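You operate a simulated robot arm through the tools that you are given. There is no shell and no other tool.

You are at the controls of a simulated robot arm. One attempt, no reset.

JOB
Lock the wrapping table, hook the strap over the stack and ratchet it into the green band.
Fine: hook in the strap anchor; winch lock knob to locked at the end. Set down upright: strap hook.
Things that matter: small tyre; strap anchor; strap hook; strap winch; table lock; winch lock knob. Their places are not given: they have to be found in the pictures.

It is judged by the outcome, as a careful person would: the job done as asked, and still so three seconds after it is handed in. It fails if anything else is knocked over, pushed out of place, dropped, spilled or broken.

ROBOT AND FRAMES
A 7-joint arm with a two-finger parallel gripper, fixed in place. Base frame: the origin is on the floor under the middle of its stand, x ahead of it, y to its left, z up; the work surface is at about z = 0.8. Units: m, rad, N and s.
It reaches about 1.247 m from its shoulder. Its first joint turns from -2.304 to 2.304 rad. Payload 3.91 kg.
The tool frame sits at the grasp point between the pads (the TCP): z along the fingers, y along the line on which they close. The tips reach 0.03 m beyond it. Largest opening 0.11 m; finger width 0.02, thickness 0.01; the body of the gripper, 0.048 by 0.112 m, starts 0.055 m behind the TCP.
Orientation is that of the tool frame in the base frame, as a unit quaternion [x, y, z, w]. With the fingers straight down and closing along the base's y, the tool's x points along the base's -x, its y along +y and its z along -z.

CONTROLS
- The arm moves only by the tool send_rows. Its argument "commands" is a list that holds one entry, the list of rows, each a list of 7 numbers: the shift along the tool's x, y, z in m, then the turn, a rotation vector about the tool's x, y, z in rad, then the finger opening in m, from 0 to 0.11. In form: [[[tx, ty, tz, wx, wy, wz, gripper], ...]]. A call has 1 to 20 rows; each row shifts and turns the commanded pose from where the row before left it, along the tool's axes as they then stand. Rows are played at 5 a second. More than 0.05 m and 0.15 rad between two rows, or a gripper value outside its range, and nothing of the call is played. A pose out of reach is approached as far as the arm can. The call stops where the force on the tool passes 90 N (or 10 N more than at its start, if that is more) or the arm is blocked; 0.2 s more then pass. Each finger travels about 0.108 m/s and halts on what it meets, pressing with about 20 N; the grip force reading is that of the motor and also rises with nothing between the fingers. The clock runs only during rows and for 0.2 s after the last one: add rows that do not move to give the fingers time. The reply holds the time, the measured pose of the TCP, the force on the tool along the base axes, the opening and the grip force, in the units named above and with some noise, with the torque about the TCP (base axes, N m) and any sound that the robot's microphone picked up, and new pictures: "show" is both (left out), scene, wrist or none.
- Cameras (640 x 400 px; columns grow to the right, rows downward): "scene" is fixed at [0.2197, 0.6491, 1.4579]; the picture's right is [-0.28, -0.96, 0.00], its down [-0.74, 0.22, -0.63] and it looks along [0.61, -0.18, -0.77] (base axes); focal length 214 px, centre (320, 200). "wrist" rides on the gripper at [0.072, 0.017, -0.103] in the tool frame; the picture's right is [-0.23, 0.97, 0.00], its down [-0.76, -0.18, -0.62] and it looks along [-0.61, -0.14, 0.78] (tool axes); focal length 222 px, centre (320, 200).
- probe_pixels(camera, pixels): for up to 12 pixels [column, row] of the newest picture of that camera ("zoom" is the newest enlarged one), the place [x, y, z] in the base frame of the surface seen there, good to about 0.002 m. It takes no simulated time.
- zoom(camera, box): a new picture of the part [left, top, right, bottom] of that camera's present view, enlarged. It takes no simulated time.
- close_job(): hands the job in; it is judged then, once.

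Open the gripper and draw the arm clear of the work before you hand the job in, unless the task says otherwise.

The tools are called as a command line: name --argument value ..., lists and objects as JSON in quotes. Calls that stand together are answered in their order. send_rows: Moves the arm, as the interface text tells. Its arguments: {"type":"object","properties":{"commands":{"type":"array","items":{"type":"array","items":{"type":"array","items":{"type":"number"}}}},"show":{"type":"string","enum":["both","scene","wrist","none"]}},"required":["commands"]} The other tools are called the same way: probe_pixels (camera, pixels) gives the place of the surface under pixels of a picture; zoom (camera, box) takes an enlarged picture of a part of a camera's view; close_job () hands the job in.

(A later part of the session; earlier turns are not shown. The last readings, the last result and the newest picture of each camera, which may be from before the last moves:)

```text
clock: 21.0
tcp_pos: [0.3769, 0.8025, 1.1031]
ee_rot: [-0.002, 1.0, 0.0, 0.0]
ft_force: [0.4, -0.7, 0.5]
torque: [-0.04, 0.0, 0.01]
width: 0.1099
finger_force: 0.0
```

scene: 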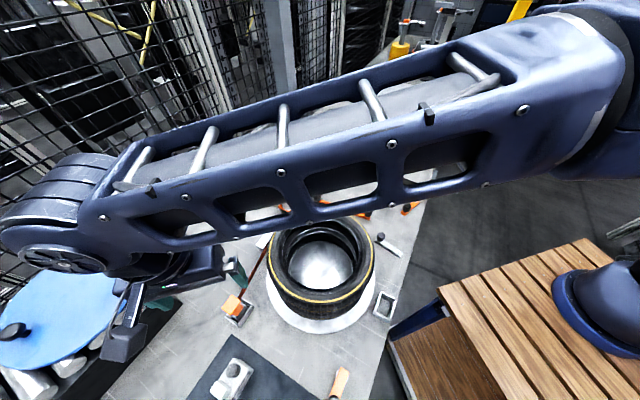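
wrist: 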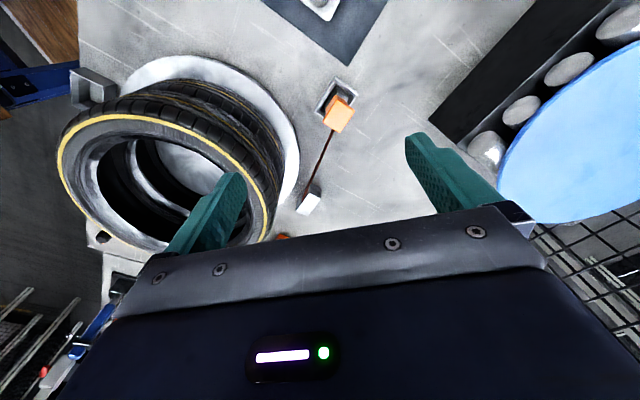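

zoom --camera "wrist" --box '[295, 70, 375, 120]'

zoom --camera "wrist" --box '[260, 60, 420, 240]'

zoom --camera "wrist" --box '[60, 40, 160, 130]'

zoom --camera "scene" --box '[210, 280, 270, 330]'

```text
8.00 times, centred on (335, 95) of wrist
```

zoom: 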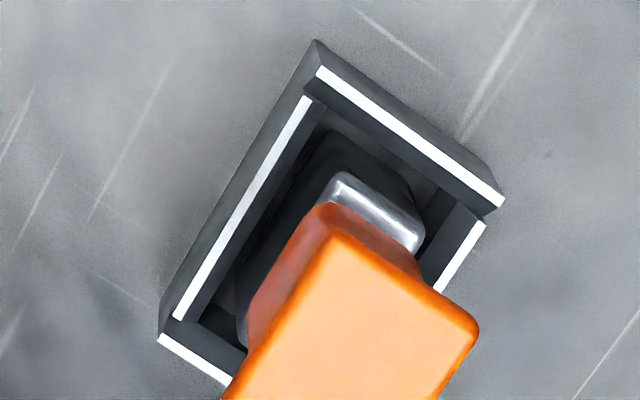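

```text
2.22 times, centred on (340, 150) of wrist
```

zoom: 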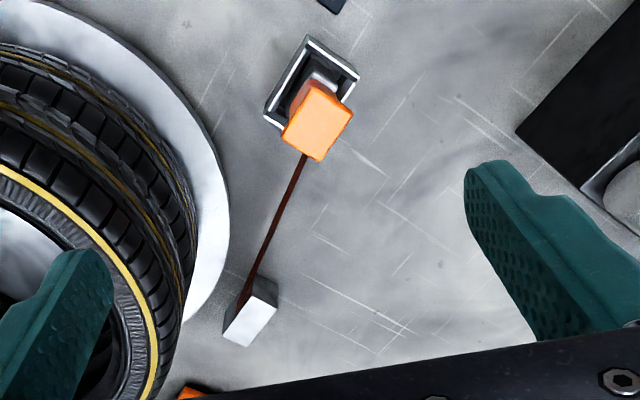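

```text
4.44 times, centred on (110, 85) of wrist
```

zoom: 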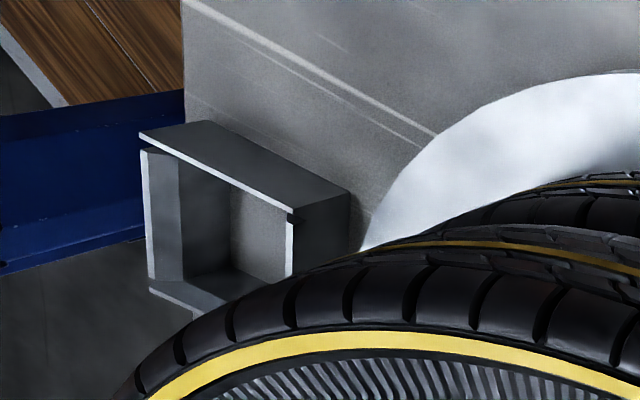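

```text
8.00 times, centred on (240, 305) of scene
```

zoom: 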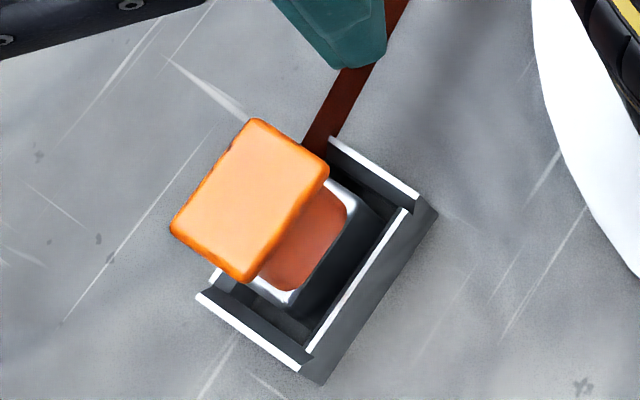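

I'll probe the orange handle block's corners and the holder frame's edges precisely.

probe_pixels --camera "scene" --pixels '[[232, 296], [240, 301], [231, 313.5], [223, 308], [231.5, 304.5], [240.5, 310], [241.5, 299], [251, 304.5], [253, 306], [238, 325.5], [225.5, 317], [246, 310]]'

probe_pixels --camera "wrist" --pixels '[[338.4, 100], [352, 110.5], [329.5, 118], [340, 130], [334.7, 79], [357, 95], [316, 110], [341, 95], [346.6, 98], [318, 190], [312, 205], [324, 150]]'

```text
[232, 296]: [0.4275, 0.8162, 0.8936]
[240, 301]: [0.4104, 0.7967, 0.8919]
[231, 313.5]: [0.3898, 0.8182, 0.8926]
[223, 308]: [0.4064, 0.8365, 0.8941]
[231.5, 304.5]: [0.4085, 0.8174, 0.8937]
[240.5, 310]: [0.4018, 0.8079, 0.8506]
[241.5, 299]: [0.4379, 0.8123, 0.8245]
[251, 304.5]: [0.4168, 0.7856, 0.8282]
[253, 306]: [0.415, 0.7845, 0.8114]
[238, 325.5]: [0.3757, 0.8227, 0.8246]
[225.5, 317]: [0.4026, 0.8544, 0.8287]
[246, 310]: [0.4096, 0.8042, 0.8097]
```

```text
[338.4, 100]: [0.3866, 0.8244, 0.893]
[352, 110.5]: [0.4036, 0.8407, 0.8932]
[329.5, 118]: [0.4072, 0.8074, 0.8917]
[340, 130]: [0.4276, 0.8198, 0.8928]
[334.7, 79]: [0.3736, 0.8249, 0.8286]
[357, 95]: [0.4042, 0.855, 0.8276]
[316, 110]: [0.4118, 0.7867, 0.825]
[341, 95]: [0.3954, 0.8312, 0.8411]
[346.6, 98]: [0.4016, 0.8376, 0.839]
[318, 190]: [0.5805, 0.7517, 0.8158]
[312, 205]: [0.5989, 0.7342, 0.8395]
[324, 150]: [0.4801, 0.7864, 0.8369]
```

The hook's handle is an orange block about 0.031 × 0.036 m with its centre near (0.408, 0.8175) and top z 0.8935. It sits in a holder frame of the same shape as the anchor. I'll check the strap's attachment near the hook.

zoom --camera "scene" --box '[225, 270, 265, 310]'

probe_pixels --camera "scene" --pixels '[[247, 283], [245, 288], [243, 293], [241, 298], [244, 296], [242, 304], [239, 309], [235, 314], [243, 306], [240, 313], [237, 316], [234, 318]]'

probe_pixels --camera "wrist" --pixels '[[330, 132], [328, 138], [326, 145], [320, 160], [316, 175], [333, 108], [331, 113], [336, 95], [344, 97], [338, 88], [330, 100], [346, 93]]'

```text
10.00 times, centred on (245, 290) of scene
```

zoom: 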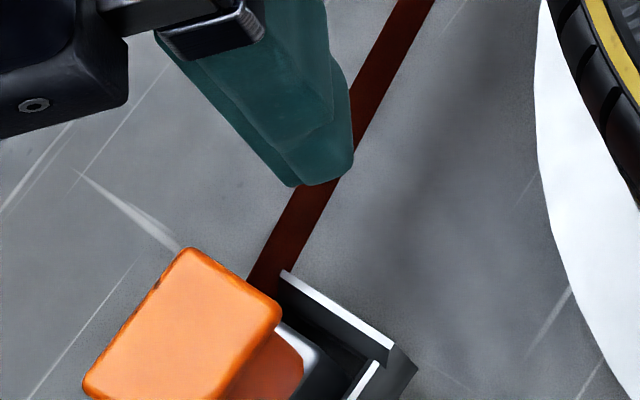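

```text
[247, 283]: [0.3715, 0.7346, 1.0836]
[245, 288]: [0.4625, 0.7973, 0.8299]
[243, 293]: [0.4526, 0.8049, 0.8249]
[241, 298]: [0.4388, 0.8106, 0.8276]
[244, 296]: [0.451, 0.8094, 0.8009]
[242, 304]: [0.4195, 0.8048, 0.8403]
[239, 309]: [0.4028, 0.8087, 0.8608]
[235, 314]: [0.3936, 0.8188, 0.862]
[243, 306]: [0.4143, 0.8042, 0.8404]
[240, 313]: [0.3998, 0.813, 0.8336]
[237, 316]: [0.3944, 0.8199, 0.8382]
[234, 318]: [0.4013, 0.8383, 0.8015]
```

```text
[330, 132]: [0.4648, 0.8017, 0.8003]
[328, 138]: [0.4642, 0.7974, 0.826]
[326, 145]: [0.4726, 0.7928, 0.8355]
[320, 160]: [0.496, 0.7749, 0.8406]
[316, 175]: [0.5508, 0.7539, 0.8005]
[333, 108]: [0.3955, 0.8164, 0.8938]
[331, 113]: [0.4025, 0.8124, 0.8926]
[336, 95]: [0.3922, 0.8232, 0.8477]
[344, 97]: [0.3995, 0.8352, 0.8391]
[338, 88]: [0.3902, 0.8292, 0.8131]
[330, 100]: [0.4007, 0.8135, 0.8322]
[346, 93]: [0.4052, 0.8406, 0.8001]
```

The strap attaches low on the hook (z≈0.825), so gripping the orange handle across the bench's left-right direction keeps clear of it. I'll turn the tool 45° and move above the handle.

send_rows --commands '[[[0, 0, 0, 0, 0, -0.1309, 0.09], [0, 0, 0, 0, 0, -0.1309, 0.07], [0, 0, 0.0, 0, 0, -0.1309, 0.06], [0, 0, 0.0, 0, 0, -0.1309, 0.06], [0, 0, 0.0, 0, 0, -0.1309, 0.06], [0, 0, 0.0, 0, 0, -0.1309, 0.06], [-0.0163, -0.0057, 0.03, 0, 0, 0, 0.06], [-0.0163, -0.0057, 0.03, 0, 0, 0, 0.06], [0, 0, 0.04, 0, 0, 0, 0.06], [0, 0, 0.04, 0, 0, 0, 0.06], [0, 0, 0, 0, 0, 0, 0.06]]]'

```text
clock: 23.4
tcp_pos: [0.4101, 0.818, 0.9614]
ee_rot: [-0.384, 0.923, 0.0, 0.0]
ft_force: [0.3, -0.4, -0.2]
torque: [-0.01, 0.01, 0.01]
width: 0.06
finger_force: 0.1
```

scene: 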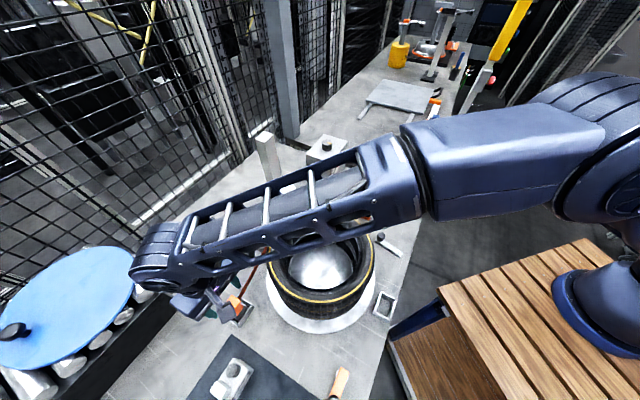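
wrist: 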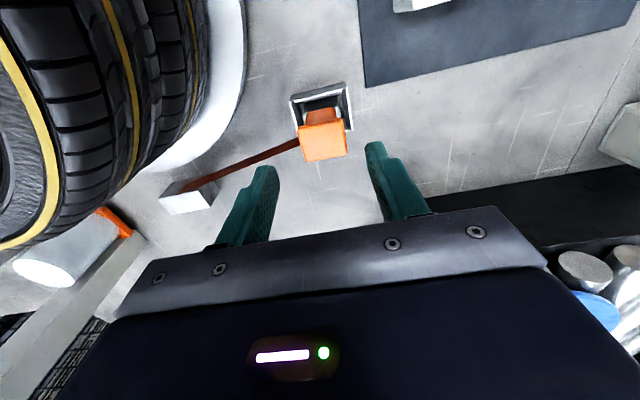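

zoom --camera "wrist" --box '[270, 70, 370, 170]'

probe_pixels --camera "wrist" --pixels '[[300, 127], [342, 123], [304, 160], [345, 154], [323, 141], [306, 112], [337, 109], [312, 116], [293, 143], [265, 155], [320, 95], [352, 110]]'

```text
4.00 times, centred on (320, 120) of wrist
```

zoom: 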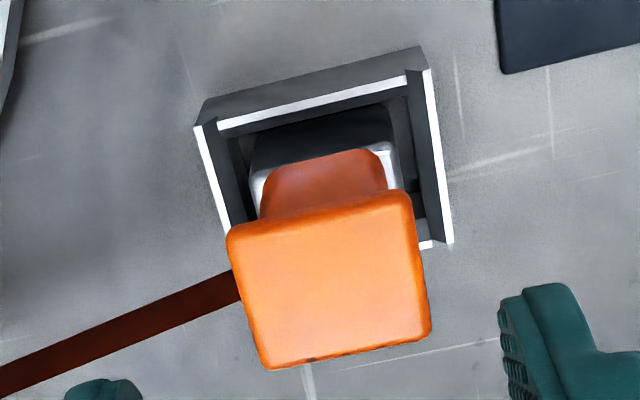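

```text
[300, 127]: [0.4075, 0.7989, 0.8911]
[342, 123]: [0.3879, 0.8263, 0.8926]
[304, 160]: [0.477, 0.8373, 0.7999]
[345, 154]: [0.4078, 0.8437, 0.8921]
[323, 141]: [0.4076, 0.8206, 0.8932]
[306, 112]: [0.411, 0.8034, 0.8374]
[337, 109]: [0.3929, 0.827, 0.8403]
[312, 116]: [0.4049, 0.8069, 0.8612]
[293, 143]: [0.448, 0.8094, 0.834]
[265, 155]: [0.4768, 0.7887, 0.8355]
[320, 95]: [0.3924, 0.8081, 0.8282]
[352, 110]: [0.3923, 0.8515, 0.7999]
```

The handle at (323,141) is centred between the fingers and aligned. I'll descend to z≈0.88 with the fingers straddling it.

send_rows --commands '[[[0.0, 0.002, 0.03, 0, 0, 0, 0.06], [0, 0, 0.03, 0, 0, 0, 0.06], [0, 0, 0.015, 0, 0, 0, 0.06], [0, 0, 0.006, 0, 0, 0, 0.06], [0, 0, 0, 0, 0, 0, 0.06]]]' --show "wrist"

```text
clock: 24.6
tcp_pos: [0.4064, 0.8158, 0.8784]
ee_rot: [-0.384, 0.923, 0.0, 0.0]
ft_force: [0.3, -0.5, 0.3]
torque: [0.01, -0.01, -0.03]
width: 0.06
finger_force: 0.0
```

wrist: 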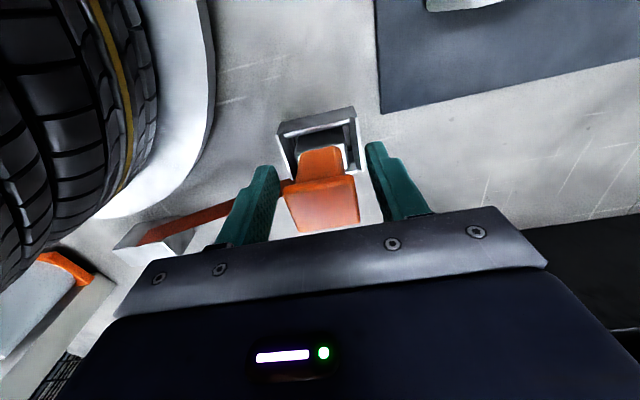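

The fingers straddle the handle. Closing now.

send_rows --commands '[[[0, 0, 0, 0, 0, 0, 0.045], [0, 0, 0, 0, 0, 0, 0.03], [0, 0, 0, 0, 0, 0, 0.02], [0, 0, 0, 0, 0, 0, 0.02]]]' --show "wrist"

```text
clock: 25.6
tcp_pos: [0.407, 0.8165, 0.8791]
ee_rot: [-0.384, 0.923, 0.0, 0.0]
ft_force: [0.0, -0.4, 1.4]
torque: [-0.11, -0.02, -0.02]
width: 0.0377
finger_force: 20.3
```

wrist: 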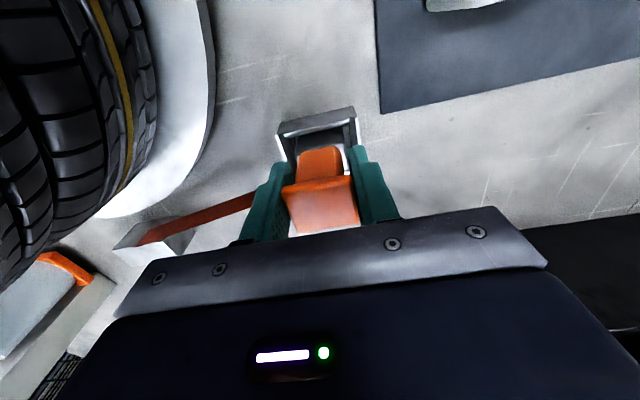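

Gripped (0.0377). Lifting straight up slowly out of the holder.

send_rows --commands '[[[0, 0, -0.006, 0, 0, 0, 0.02], [0, 0, -0.01, 0, 0, 0, 0.02], [0, 0, -0.015, 0, 0, 0, 0.02], [0, 0, -0.02, 0, 0, 0, 0.02], [0, 0, -0.02, 0, 0, 0, 0.02]]]'

```text
clock: 26.8
tcp_pos: [0.4077, 0.8163, 0.9519]
ee_rot: [-0.384, 0.923, 0.0, -0.001]
ft_force: [0.4, 0.3, -2.2]
torque: [-0.04, -0.01, 0.01]
width: 0.0378
finger_force: 20.0
```

scene: 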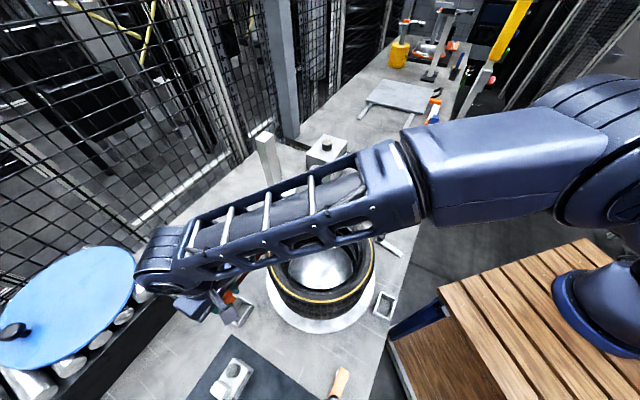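
wrist: 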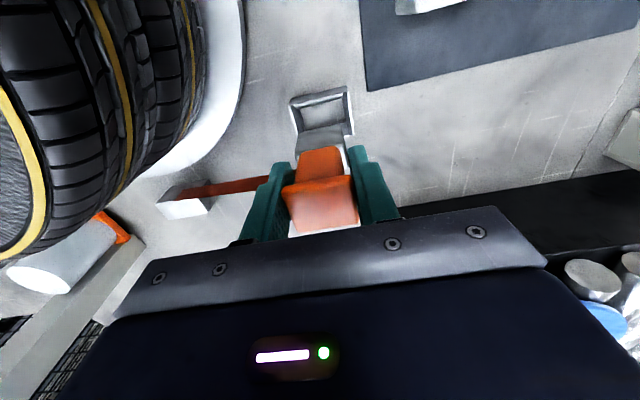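

Hook lifted cleanly, holder frame empty at (320,118) in the wrist view. I'll record this view precisely as a reference, since the anchor frame should look identical when the hook is right above it.

zoom --camera "wrist" --box '[280, 75, 370, 155]'

probe_pixels --camera "wrist" --pixels '[[291, 101], [345, 88], [352, 128], [296, 105], [340, 95], [320, 110], [347, 100], [293, 115], [320, 138], [318, 96]]'

```text
5.00 times, centred on (325, 115) of wrist
```

zoom: 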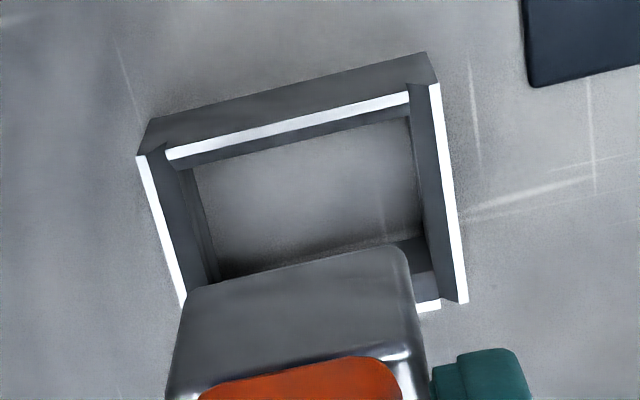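

```text
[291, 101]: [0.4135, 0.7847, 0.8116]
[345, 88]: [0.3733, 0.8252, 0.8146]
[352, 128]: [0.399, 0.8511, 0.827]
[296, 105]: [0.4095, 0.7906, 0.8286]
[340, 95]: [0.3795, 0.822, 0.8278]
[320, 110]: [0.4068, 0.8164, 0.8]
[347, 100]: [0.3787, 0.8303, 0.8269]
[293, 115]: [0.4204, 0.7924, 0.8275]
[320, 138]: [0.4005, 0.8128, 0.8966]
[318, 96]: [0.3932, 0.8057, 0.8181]
```

Reference recorded: front wall's white edge from (294.2,106) to (342.8,94.2), right wall from (348,92) to (353.4,135). Now I raise the hook high, bringing it behind and above the stack so the strap lays over it.

send_rows --commands '[[[0, 0, -0.03, 0, 0, 0, 0.02], [0, 0, -0.04, 0, 0, 0, 0.02], [0, 0, -0.04, 0, 0, 0, 0.02], [0, 0, -0.04, 0, 0, 0, 0.02], [0, 0, -0.04, 0, 0, 0, 0.02], [0, 0, -0.04, 0, 0, 0, 0.02], [0, 0, -0.02, 0, 0, 0, 0.02], [-0.002, -0.02, 0, 0, 0, 0, 0.02], [-0.0021, -0.031, 0, 0, 0, 0, 0.02], [-0.0021, -0.032, 0, 0, 0, 0, 0.02], [-0.0021, -0.032, 0, 0, 0, 0, 0.02], [-0.0021, -0.032, 0, 0, 0, 0, 0.02], [-0.0021, -0.03, 0, 0, 0, 0, 0.02], [0, 0, 0, 0, 0, 0, 0.02]]]'

```text
clock: 29.8
tcp_pos: [0.5413, 0.6995, 1.2014]
ee_rot: [-0.384, 0.923, 0.0, 0.0]
ft_force: [-0.2, 0.9, -2.6]
torque: [-0.02, 0.0, 0.03]
width: 0.0375
finger_force: 19.9
```

scene: 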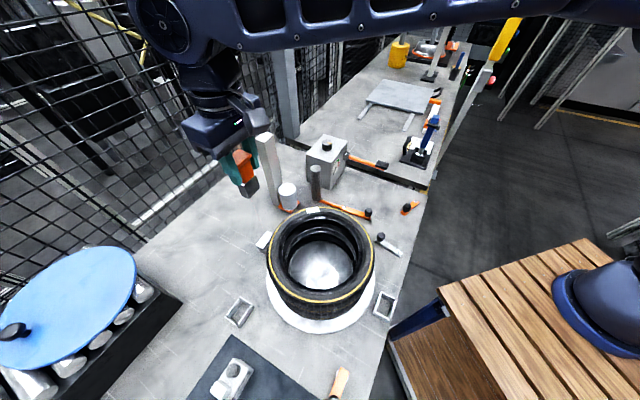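
wrist: 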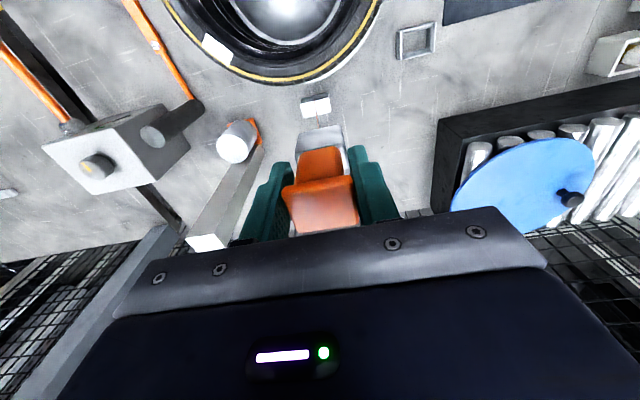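

The hook now hangs behind and above the stack, and both the holder (240,312) and anchor (384,305) frames are unobstructed. I'll measure both carefully with zooms.

zoom --camera "scene" --box '[215, 287, 265, 337]'

zoom --camera "scene" --box '[360, 280, 410, 330]'

zoom --camera "scene" --box '[215, 120, 295, 260]'

```text
8.00 times, centred on (240, 312) of scene
```

zoom: 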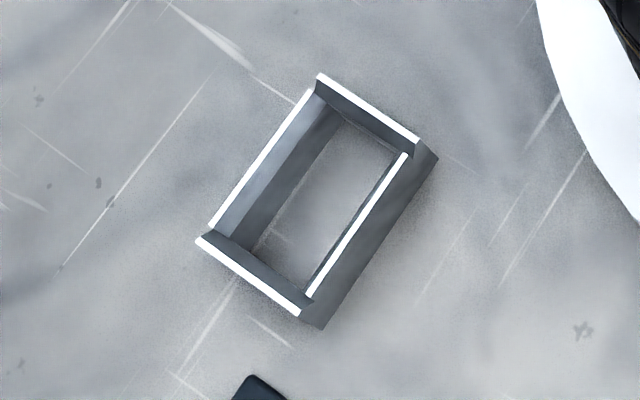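

```text
8.00 times, centred on (385, 305) of scene
```

zoom: 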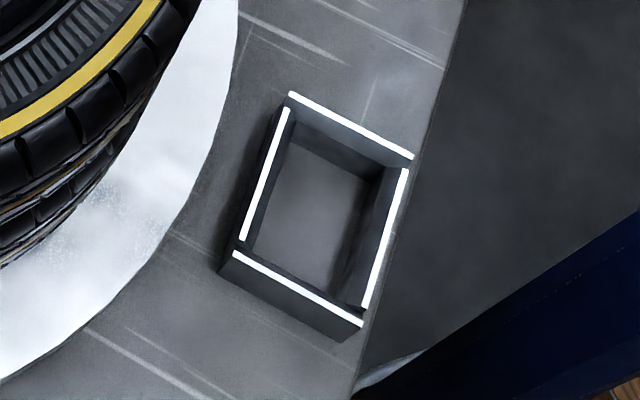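

```text
2.86 times, centred on (255, 190) of scene
```

zoom: 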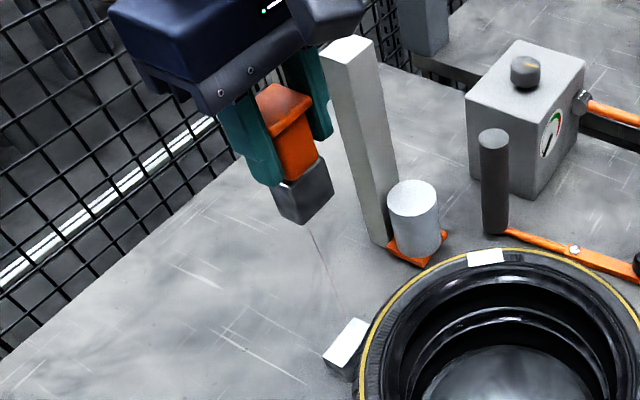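

I'll probe points on the white wall tops in the enlarged anchor picture.

zoom --camera "scene" --box '[360, 280, 410, 330]'

probe_pixels --camera "zoom" --pixels '[[293, 95], [351, 126], [410, 157], [286, 112], [264, 175], [243, 236], [236, 255], [298, 288], [359, 323], [406, 173], [386, 238], [366, 303]]'

zoom --camera "scene" --box '[215, 287, 265, 337]'

probe_pixels --camera "zoom" --pixels '[[321, 77], [368, 108], [415, 140], [307, 95], [260, 160], [213, 223], [200, 239], [250, 276], [300, 312], [404, 157], [357, 225], [310, 293]]'

```text
8.00 times, centred on (385, 305) of scene
```

zoom: 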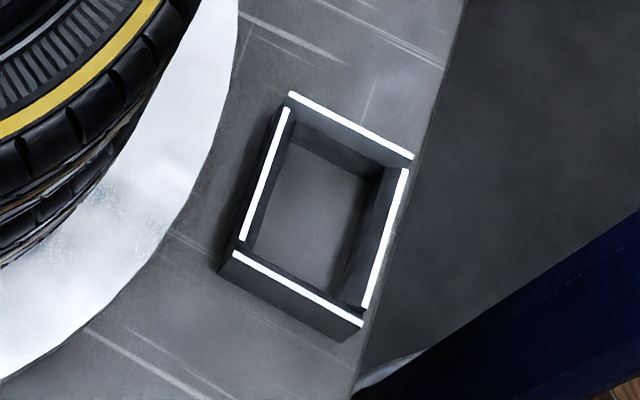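

```text
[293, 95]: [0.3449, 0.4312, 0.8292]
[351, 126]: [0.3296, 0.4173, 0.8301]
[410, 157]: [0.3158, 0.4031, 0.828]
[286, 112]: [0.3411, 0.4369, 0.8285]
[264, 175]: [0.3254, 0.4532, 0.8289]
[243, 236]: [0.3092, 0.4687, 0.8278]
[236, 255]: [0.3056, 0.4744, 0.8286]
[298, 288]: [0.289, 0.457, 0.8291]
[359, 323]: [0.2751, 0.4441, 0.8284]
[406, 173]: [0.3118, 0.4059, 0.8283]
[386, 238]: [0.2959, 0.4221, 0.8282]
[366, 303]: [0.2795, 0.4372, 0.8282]
```

```text
8.00 times, centred on (240, 312) of scene
```

zoom: 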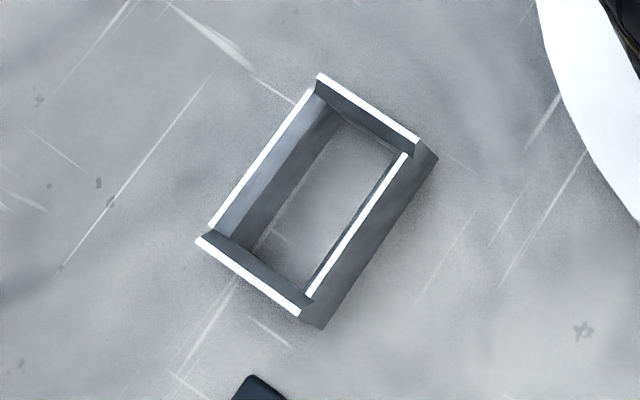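

```text
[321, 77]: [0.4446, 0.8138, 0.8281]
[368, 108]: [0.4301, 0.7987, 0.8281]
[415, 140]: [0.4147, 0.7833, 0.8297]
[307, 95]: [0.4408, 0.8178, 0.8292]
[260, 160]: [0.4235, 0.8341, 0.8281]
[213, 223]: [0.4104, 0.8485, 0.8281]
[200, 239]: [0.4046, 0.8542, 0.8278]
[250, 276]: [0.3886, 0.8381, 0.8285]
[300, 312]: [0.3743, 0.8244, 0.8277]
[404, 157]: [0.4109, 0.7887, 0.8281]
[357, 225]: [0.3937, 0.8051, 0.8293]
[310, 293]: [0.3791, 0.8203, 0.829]
```

Anchor centre is (0.3102, 0.4376) and holder centre is (0.4096, 0.8189), both at the same orientation. So the grip pose should shift by (−0.0994, −0.3813), giving a target TCP of (0.3076, 0.4349). I'll carry the hook forward over the stack at height.

send_rows --commands '[[[0.02, -0.0015, 0, 0, 0, 0, 0.02], [0.035, -0.0022, 0, 0, 0, 0, 0.02], [0.037, -0.0022, 0, 0, 0, 0, 0.02], [0.037, -0.0022, 0, 0, 0, 0, 0.02], [0.037, -0.0022, 0, 0, 0, 0, 0.02], [0.037, -0.0023, 0, 0, 0, 0, 0.02], [0.037, -0.0023, 0, 0, 0, 0, 0.02], [0.037, -0.0023, 0, 0, 0, 0, 0.02], [0.037, -0.0023, 0, 0, 0, 0, 0.02], [0.0383, -0.0023, 0, 0, 0, 0, 0.02], [0, 0, 0, 0, 0, 0, 0.02]]]'

```text
clock: 32.2
tcp_pos: [0.3084, 0.4349, 1.1992]
ee_rot: [-0.384, 0.923, 0.001, 0.001]
ft_force: [0.7, 0.1, -2.6]
torque: [-0.03, 0.02, 0.02]
width: 0.0377
finger_force: 19.6
```

scene: 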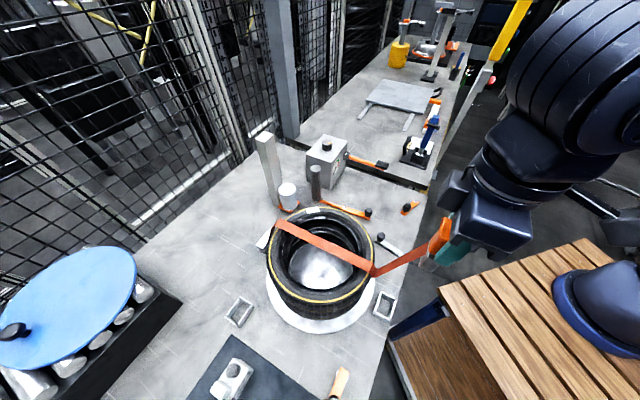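
wrist: 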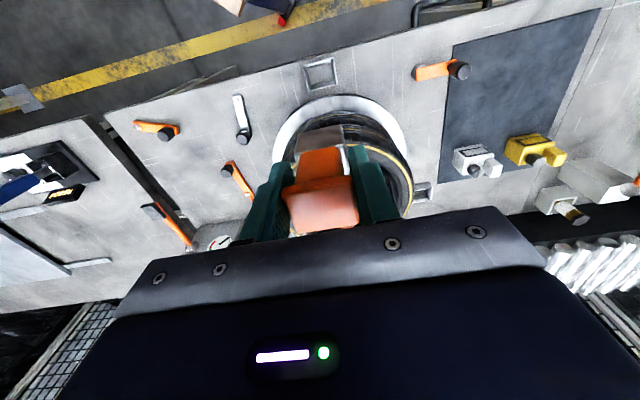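

The strap now lies over the stack. The wrist view also shows another orange lever with a black knob at (440,70) that I only glimpsed before, so I'll look at it before continuing.

zoom --camera "wrist" --box '[280, 40, 480, 165]'

probe_pixels --camera "wrist" --pixels '[[420, 74], [440, 70], [459, 70], [320, 73], [241, 128], [237, 102], [160, 128], [140, 124], [320, 100], [228, 170]]'

zoom --camera "scene" --box '[190, 330, 390, 400]'

```text
3.20 times, centred on (380, 102) of wrist
```

zoom: 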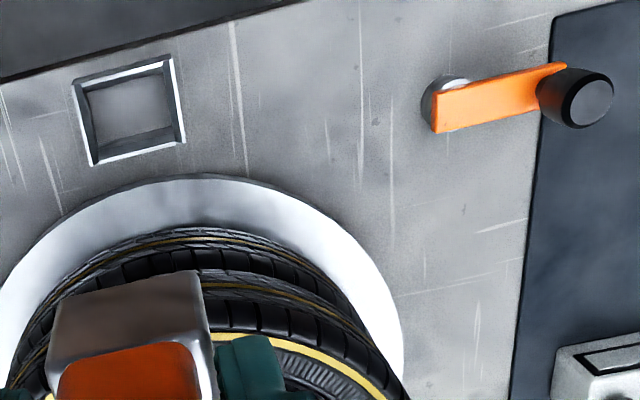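

```text
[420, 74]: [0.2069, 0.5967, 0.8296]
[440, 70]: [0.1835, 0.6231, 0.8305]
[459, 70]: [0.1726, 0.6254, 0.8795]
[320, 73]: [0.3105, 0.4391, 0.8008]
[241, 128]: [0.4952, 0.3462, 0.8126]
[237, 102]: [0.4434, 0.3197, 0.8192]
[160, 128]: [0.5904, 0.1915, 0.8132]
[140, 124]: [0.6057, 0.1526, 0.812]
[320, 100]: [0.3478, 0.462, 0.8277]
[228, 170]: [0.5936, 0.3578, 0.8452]
```

```text
3.20 times, centred on (290, 365) of scene
```

zoom: 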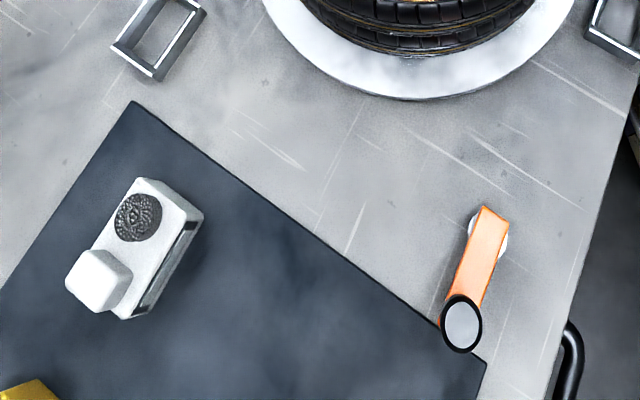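

There is a fourth lever: an orange one on a round hub at about (0.21, 0.595), front-left of the table. I'll consider it before ratcheting. First I'll lower the held hook above the anchor and compare with the reference view.

send_rows --commands '[[[0.0005, 0.0005, 0.03, 0, 0, 0, 0.02], [0, 0, 0.04, 0, 0, 0, 0.02], [0, 0, 0.04, 0, 0, 0, 0.02], [0, 0, 0.04, 0, 0, 0, 0.02], [0, 0, 0.04, 0, 0, 0, 0.02], [0, 0, 0.03, 0, 0, 0, 0.02], [0, 0, 0.0273, 0, 0, 0, 0.02], [0, 0, 0, 0, 0, 0, 0.02], [0, 0, 0, 0, 0, 0, 0.02]]]'

zoom --camera "wrist" --box '[280, 75, 370, 155]'

```text
clock: 34.2
tcp_pos: [0.3078, 0.4345, 0.9535]
ee_rot: [-0.384, 0.923, -0.001, 0.0]
ft_force: [0.1, 0.4, -1.7]
torque: [0.0, 0.01, 0.02]
width: 0.0379
finger_force: 19.6
```

scene: 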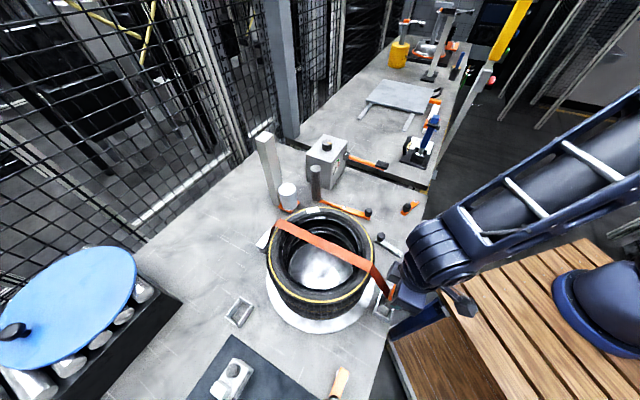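
wrist: 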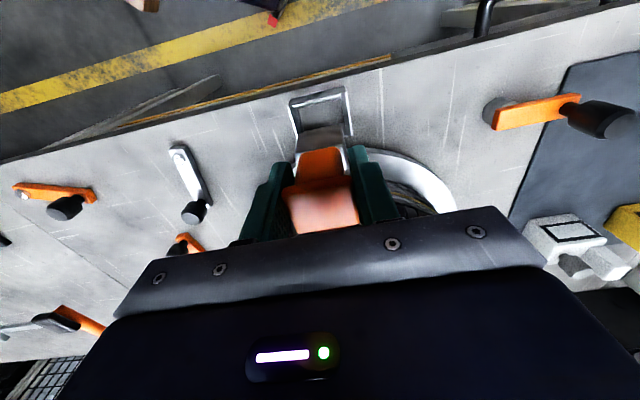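

```text
5.00 times, centred on (325, 115) of wrist
```

zoom: 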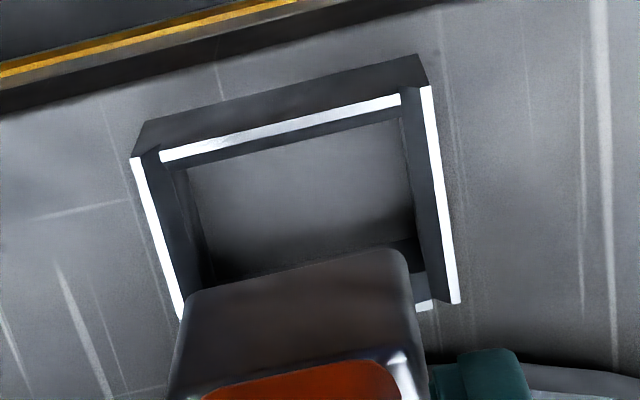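

The view matches the reference within about 1.3 mm sideways. I'll correct that and lower the hook slowly into the anchor.

send_rows --commands '[[[0, -0.0013, 0, 0, 0, 0, 0.02], [0, 0, 0.02, 0, 0, 0, 0.02], [0, 0, 0.02, 0, 0, 0, 0.02], [0, 0, 0.008, 0, 0, 0, 0.02], [0, 0, 0.005, 0, 0, 0, 0.02], [0, 0, 0.004, 0, 0, 0, 0.02]]]'

zoom --camera "scene" --box '[350, 260, 430, 330]'

```text
clock: 35.6
tcp_pos: [0.3099, 0.434, 0.8977]
ee_rot: [-0.384, 0.923, 0.0, 0.001]
ft_force: [0.0, -1.0, -2.2]
torque: [0.03, 0.01, -0.01]
width: 0.0377
finger_force: 20.2
```

scene: 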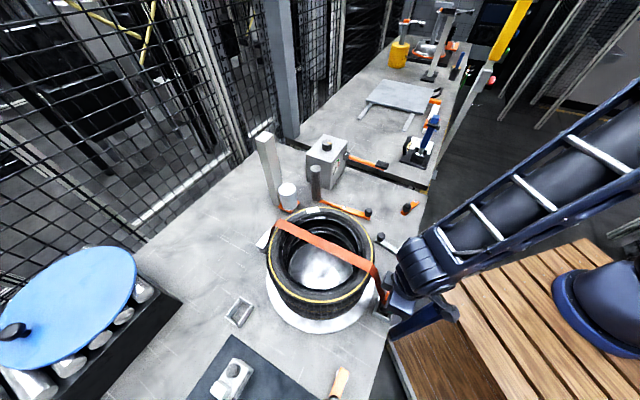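
wrist: 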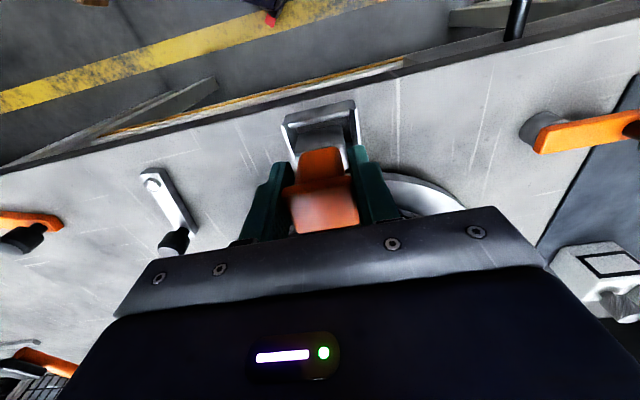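

```text
5.71 times, centred on (390, 295) of scene
```

zoom: 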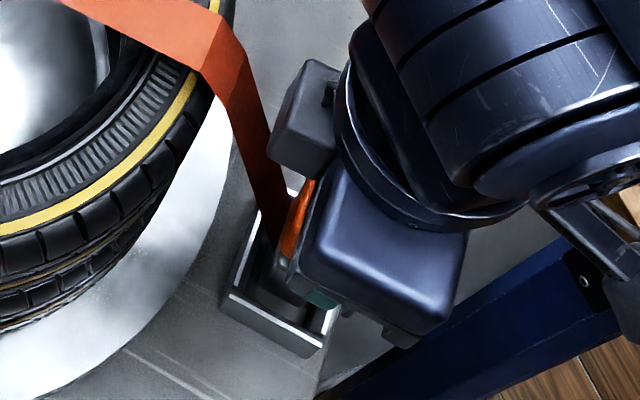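

The hook is entering the anchor with no contact force. Continuing down slowly until it rests on the floor.

send_rows --commands '[[[0, 0, 0.005, 0, 0, 0, 0.02], [0, 0, 0.005, 0, 0, 0, 0.02], [0, 0, 0.004, 0, 0, 0, 0.02], [0, 0, 0.003, 0, 0, 0, 0.02]]]'

zoom --camera "wrist" --box '[270, 90, 370, 170]'

```text
clock: 36.6
tcp_pos: [0.3098, 0.4339, 0.8811]
ee_rot: [-0.384, 0.923, 0.0, 0.0]
ft_force: [0.1, -0.4, -2.0]
torque: [-0.02, 0.03, 0.0]
width: 0.0378
finger_force: 20.4
```

scene: 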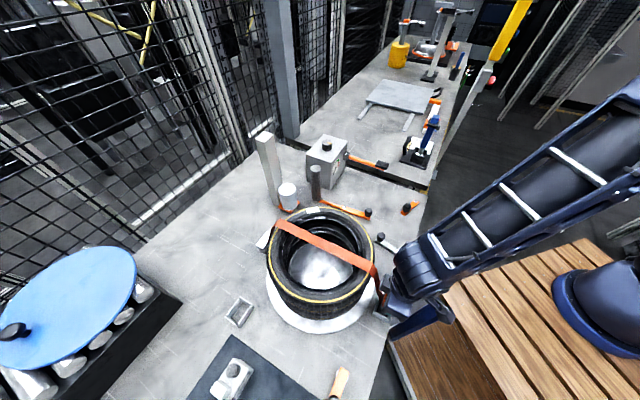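
wrist: 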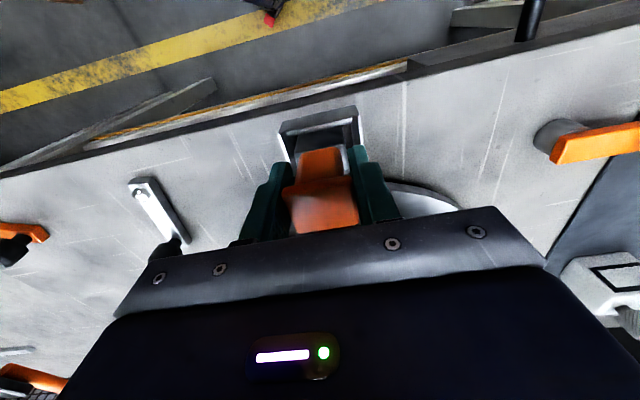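

```text
5.00 times, centred on (320, 130) of wrist
```

zoom: 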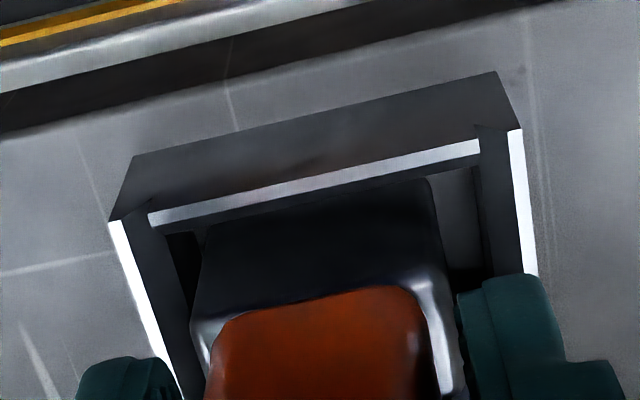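

The base is centred inside the frame. I'll lower the last couple of millimetres until contact.

send_rows --commands '[[[0, 0, 0.0015, 0, 0, 0, 0.02], [0, 0, 0.0007, 0, 0, 0, 0.02], [0, 0, 0, 0, 0, 0, 0.02]]]' --show "none"

```text
clock: 37.4
tcp_pos: [0.3079, 0.434, 0.8783]
ee_rot: [-0.384, 0.923, 0.0, 0.001]
ft_force: [2.3, 1.6, 15.3]
torque: [0.07, -0.07, -0.03]
width: 0.0378
finger_force: 19.7
```

Contact at the floor (15 N up). I'll relax slightly and open the fingers.

send_rows --commands '[[[0, 0, -0.0008, 0, 0, 0, 0.02], [0, 0, 0, 0, 0, 0, 0.045], [0, 0, 0, 0, 0, 0, 0.06], [0, 0, 0, 0, 0, 0, 0.06]]]'

zoom --camera "wrist" --box '[260, 90, 380, 240]'

```text
clock: 38.4
tcp_pos: [0.3097, 0.4334, 0.8792]
ee_rot: [-0.385, 0.923, 0.0, 0.0]
ft_force: [0.0, 0.5, 0.8]
torque: [0.0, 0.03, -0.01]
width: 0.06
finger_force: 0.1
```

scene: 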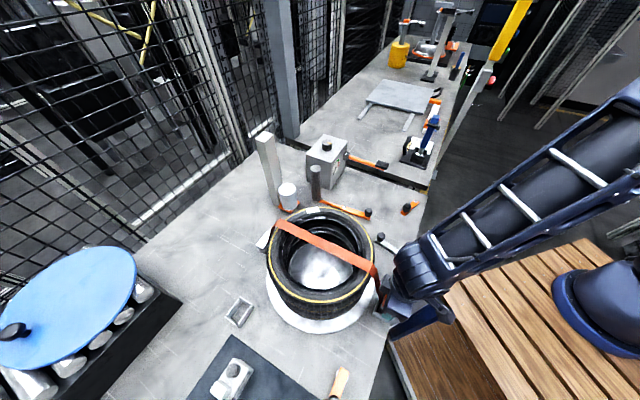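
wrist: 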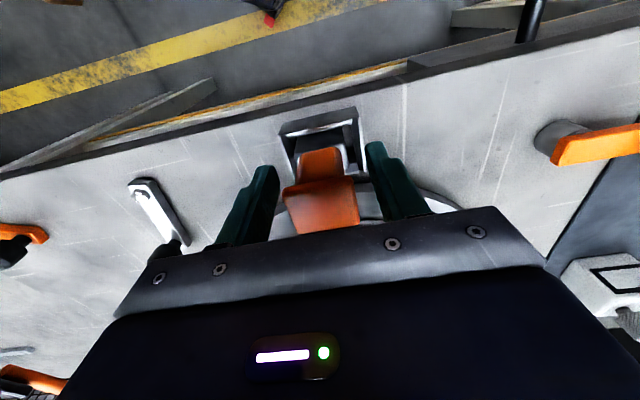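

```text
2.67 times, centred on (320, 165) of wrist
```

zoom: 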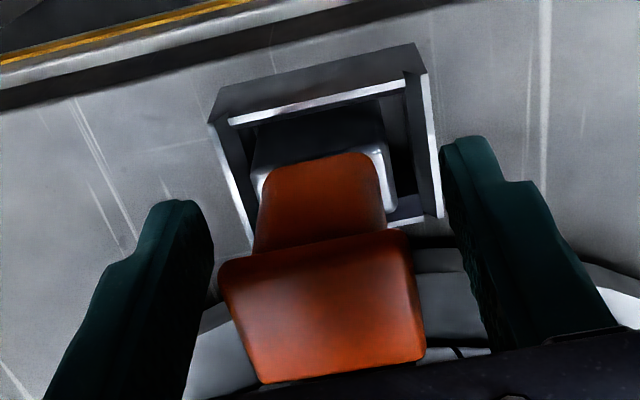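

The hook stands upright in the anchor. Raising straight up clear of it.

send_rows --commands '[[[0, 0, -0.01, 0, 0, 0, 0.06], [0, 0, -0.03, 0, 0, 0, 0.06], [0, 0, -0.04, 0, 0, 0, 0.06], [0, 0, -0.04, 0, 0, 0, 0.06], [0, 0, -0.04, 0, 0, 0, 0.06], [0, 0, 0, 0, 0, 0, 0.06]]]'

zoom --camera "scene" --box '[340, 250, 430, 330]'

zoom --camera "wrist" --box '[260, 60, 480, 200]'

```text
clock: 39.8
tcp_pos: [0.3086, 0.4359, 1.0381]
ee_rot: [-0.383, 0.924, 0.001, 0.0]
ft_force: [0.5, -0.2, -1.4]
torque: [-0.01, 0.0, 0.03]
width: 0.0599
finger_force: 0.1
```

scene: 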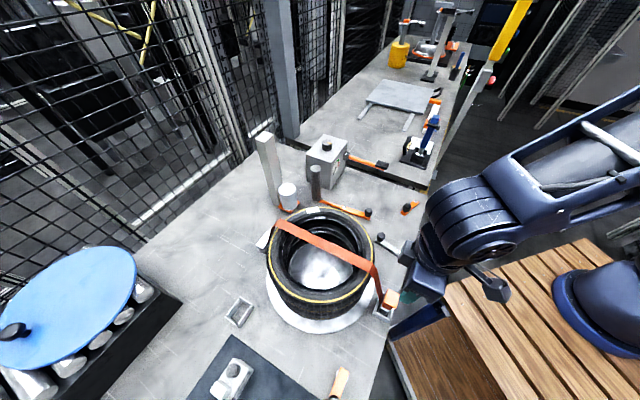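
wrist: 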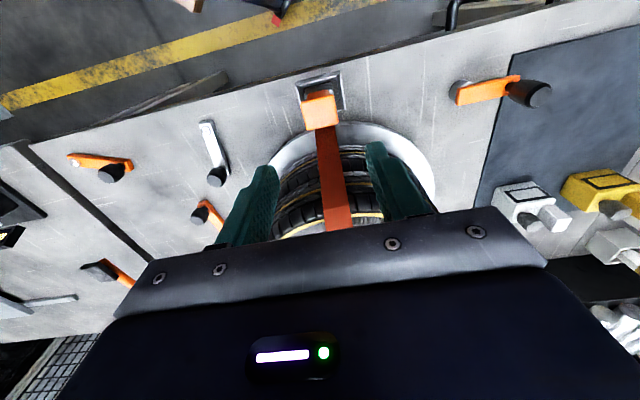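

```text
5.00 times, centred on (385, 290) of scene
```

zoom: 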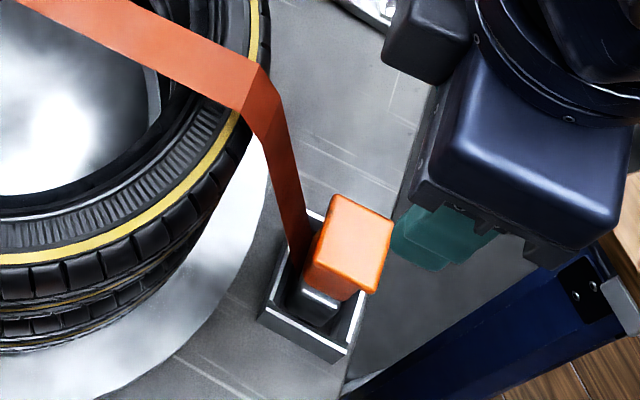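

```text
2.86 times, centred on (370, 130) of wrist
```

zoom: 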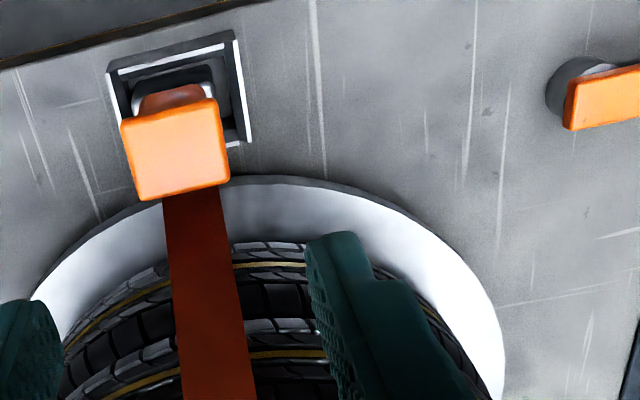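

The hook sits upright in the anchor with the strap over the stack. Before ratcheting, I'll look closely at the front-left lever on the hub near (0.207,0.597), to be certain which lever is the table lock.

send_rows --commands '[[[-0.0062, 0.0397, 0, 0, 0, 0, 0.06], [-0.0062, 0.0397, 0, 0, 0, 0, 0.08], [-0.0062, 0.0397, 0, 0, 0, 0, 0.11], [-0.0062, 0.0397, 0, 0, 0, 0, 0.11], [-0.0062, 0.0397, 0, 0, 0, 0, 0.11], [0, 0, 0, 0, 0, 0, 0.11]]]'

zoom --camera "wrist" --box '[270, 60, 390, 180]'

zoom --camera "wrist" --box '[80, 40, 320, 200]'

```text
clock: 41.2
tcp_pos: [0.1894, 0.5974, 1.0386]
ee_rot: [-0.385, 0.923, -0.001, -0.001]
ft_force: [0.5, 0.4, -0.4]
torque: [-0.01, 0.02, 0.0]
width: 0.1098
finger_force: 0.1
```

scene: 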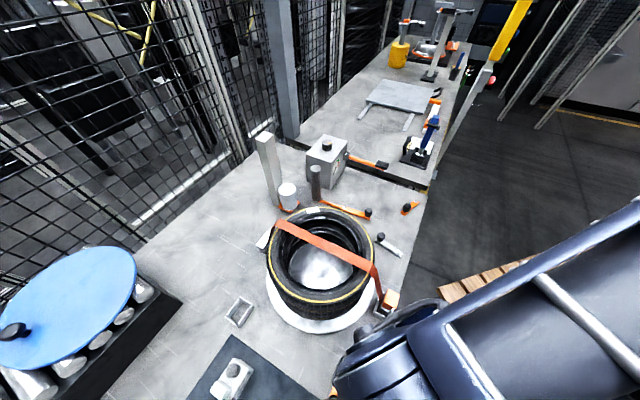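
wrist: 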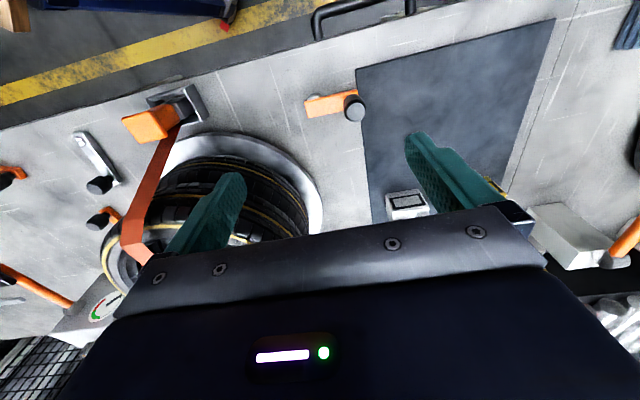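

```text
3.33 times, centred on (330, 120) of wrist
```

zoom: 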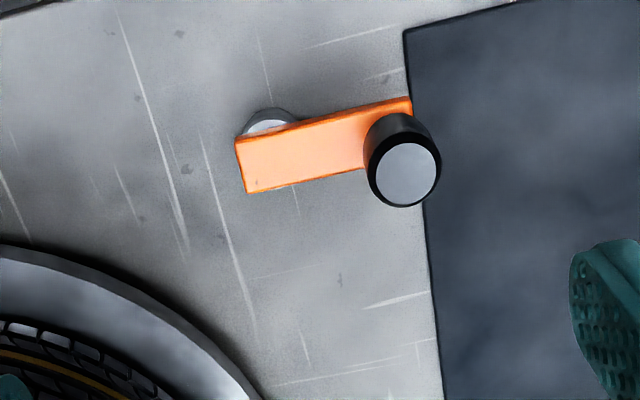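

```text
2.50 times, centred on (200, 120) of wrist
```

zoom: 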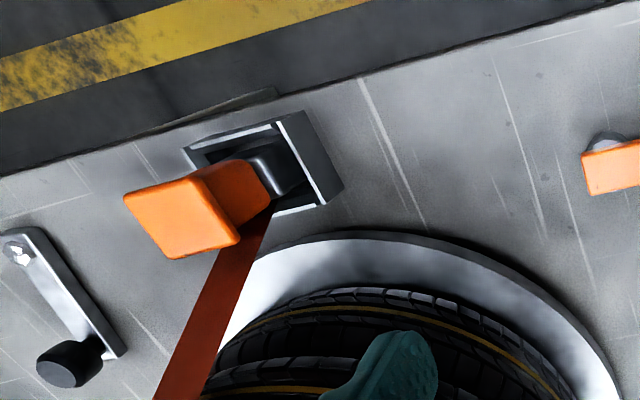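

The front-left part is a crank on a plain spindle (a hand drive for the table), so the bolted steel lever is the plausible lock. A very gentle nudge on the crank should confirm that the table is held. I'll measure its knob.

probe_pixels --camera "wrist" --pixels '[[354, 112], [348, 112], [361, 112], [354, 106], [354, 118], [310, 108], [330, 103], [312, 96], [345, 93], [354, 122]]'

zoom --camera "wrist" --box '[295, 80, 375, 130]'

```text
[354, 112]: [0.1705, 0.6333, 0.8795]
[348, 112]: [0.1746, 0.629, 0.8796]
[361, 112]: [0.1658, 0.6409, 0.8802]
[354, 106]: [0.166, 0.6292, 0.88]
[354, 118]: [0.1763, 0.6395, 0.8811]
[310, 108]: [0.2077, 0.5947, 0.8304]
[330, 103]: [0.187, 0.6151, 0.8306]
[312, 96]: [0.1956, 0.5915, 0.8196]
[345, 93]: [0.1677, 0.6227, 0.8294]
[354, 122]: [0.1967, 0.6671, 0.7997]
```

```text
8.00 times, centred on (335, 105) of wrist
```

zoom: 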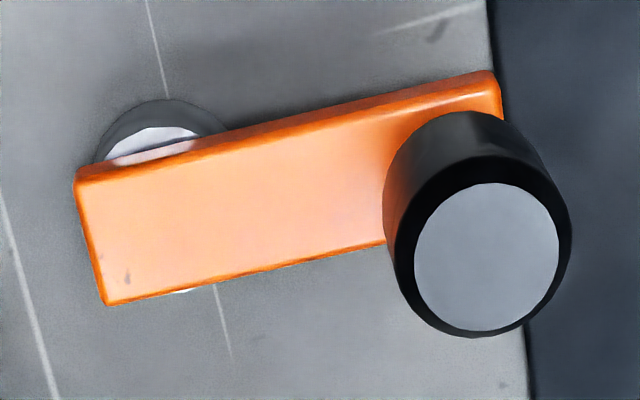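

I'll move above the crank knob (0.1695, 0.635) and descend with the fingers straddling it.

send_rows --commands '[[[-0.0062, 0.0203, 0, 0, 0, 0, 0.08], [-0.0062, 0.0204, 0, 0, 0, 0, 0.06], [0, 0, 0.04, 0, 0, 0, 0.06], [0, 0, 0.04, 0, 0, 0, 0.06], [0, 0, 0.04, 0, 0, 0, 0.06], [0, 0, 0.0, 0, 0, 0, 0.06]]]' --show "wrist"

```text
clock: 42.6
tcp_pos: [0.1698, 0.6338, 0.92]
ee_rot: [-0.385, 0.923, 0.0, 0.0]
ft_force: [1.2, 0.2, -0.2]
torque: [-0.02, 0.0, -0.04]
width: 0.0599
finger_force: 0.1
```

wrist: 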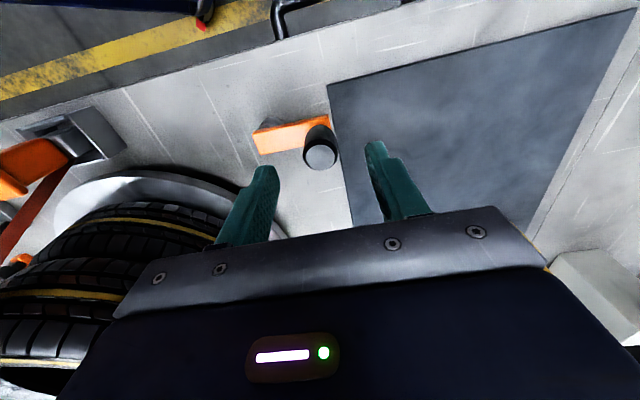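

send_rows --commands '[[[0, 0, 0.025, 0, 0, 0, 0.06], [0, 0, 0.02, 0, 0, 0, 0.06], [0, 0, 0, 0, 0, 0, 0.05], [0, 0, 0, 0, 0, 0, 0.03], [0, 0, 0, 0, 0, 0, 0.015], [0, 0, 0, 0, 0, 0, 0.015]]]' --show "wrist"

```text
clock: 44.0
tcp_pos: [0.1701, 0.6337, 0.874]
ee_rot: [-0.385, 0.923, 0.0, 0.0]
ft_force: [-8.4, 13.3, -6.2]
torque: [-0.05, -0.76, 0.12]
width: 0.0258
finger_force: 44.8
```

wrist: 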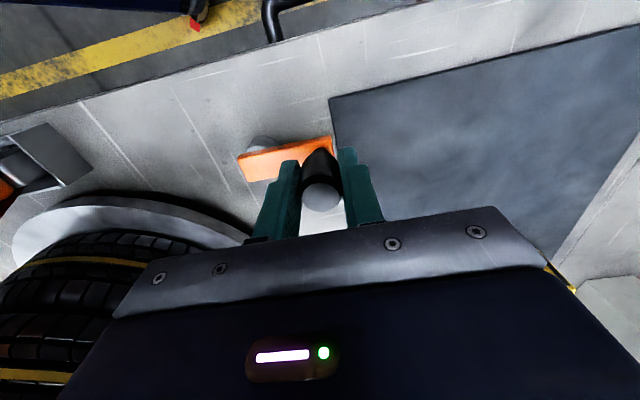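

Gripped the crank knob. Now a tiny nudge of 3 mm tangentially (along tool x), reading the force.

send_rows --commands '[[[0.0015, -0.0015, 0, 0, 0, 0, 0.015], [0.0015, 0, 0, 0, 0, 0, 0.015]]]' --show "none"

```text
clock: 44.6
tcp_pos: [0.1688, 0.6328, 0.8747]
ee_rot: [-0.384, 0.923, 0.002, 0.001]
ft_force: [-11.6, 55.6, -15.6]
torque: [-0.15, -0.46, -0.05]
width: 0.0258
finger_force: 45.3
```

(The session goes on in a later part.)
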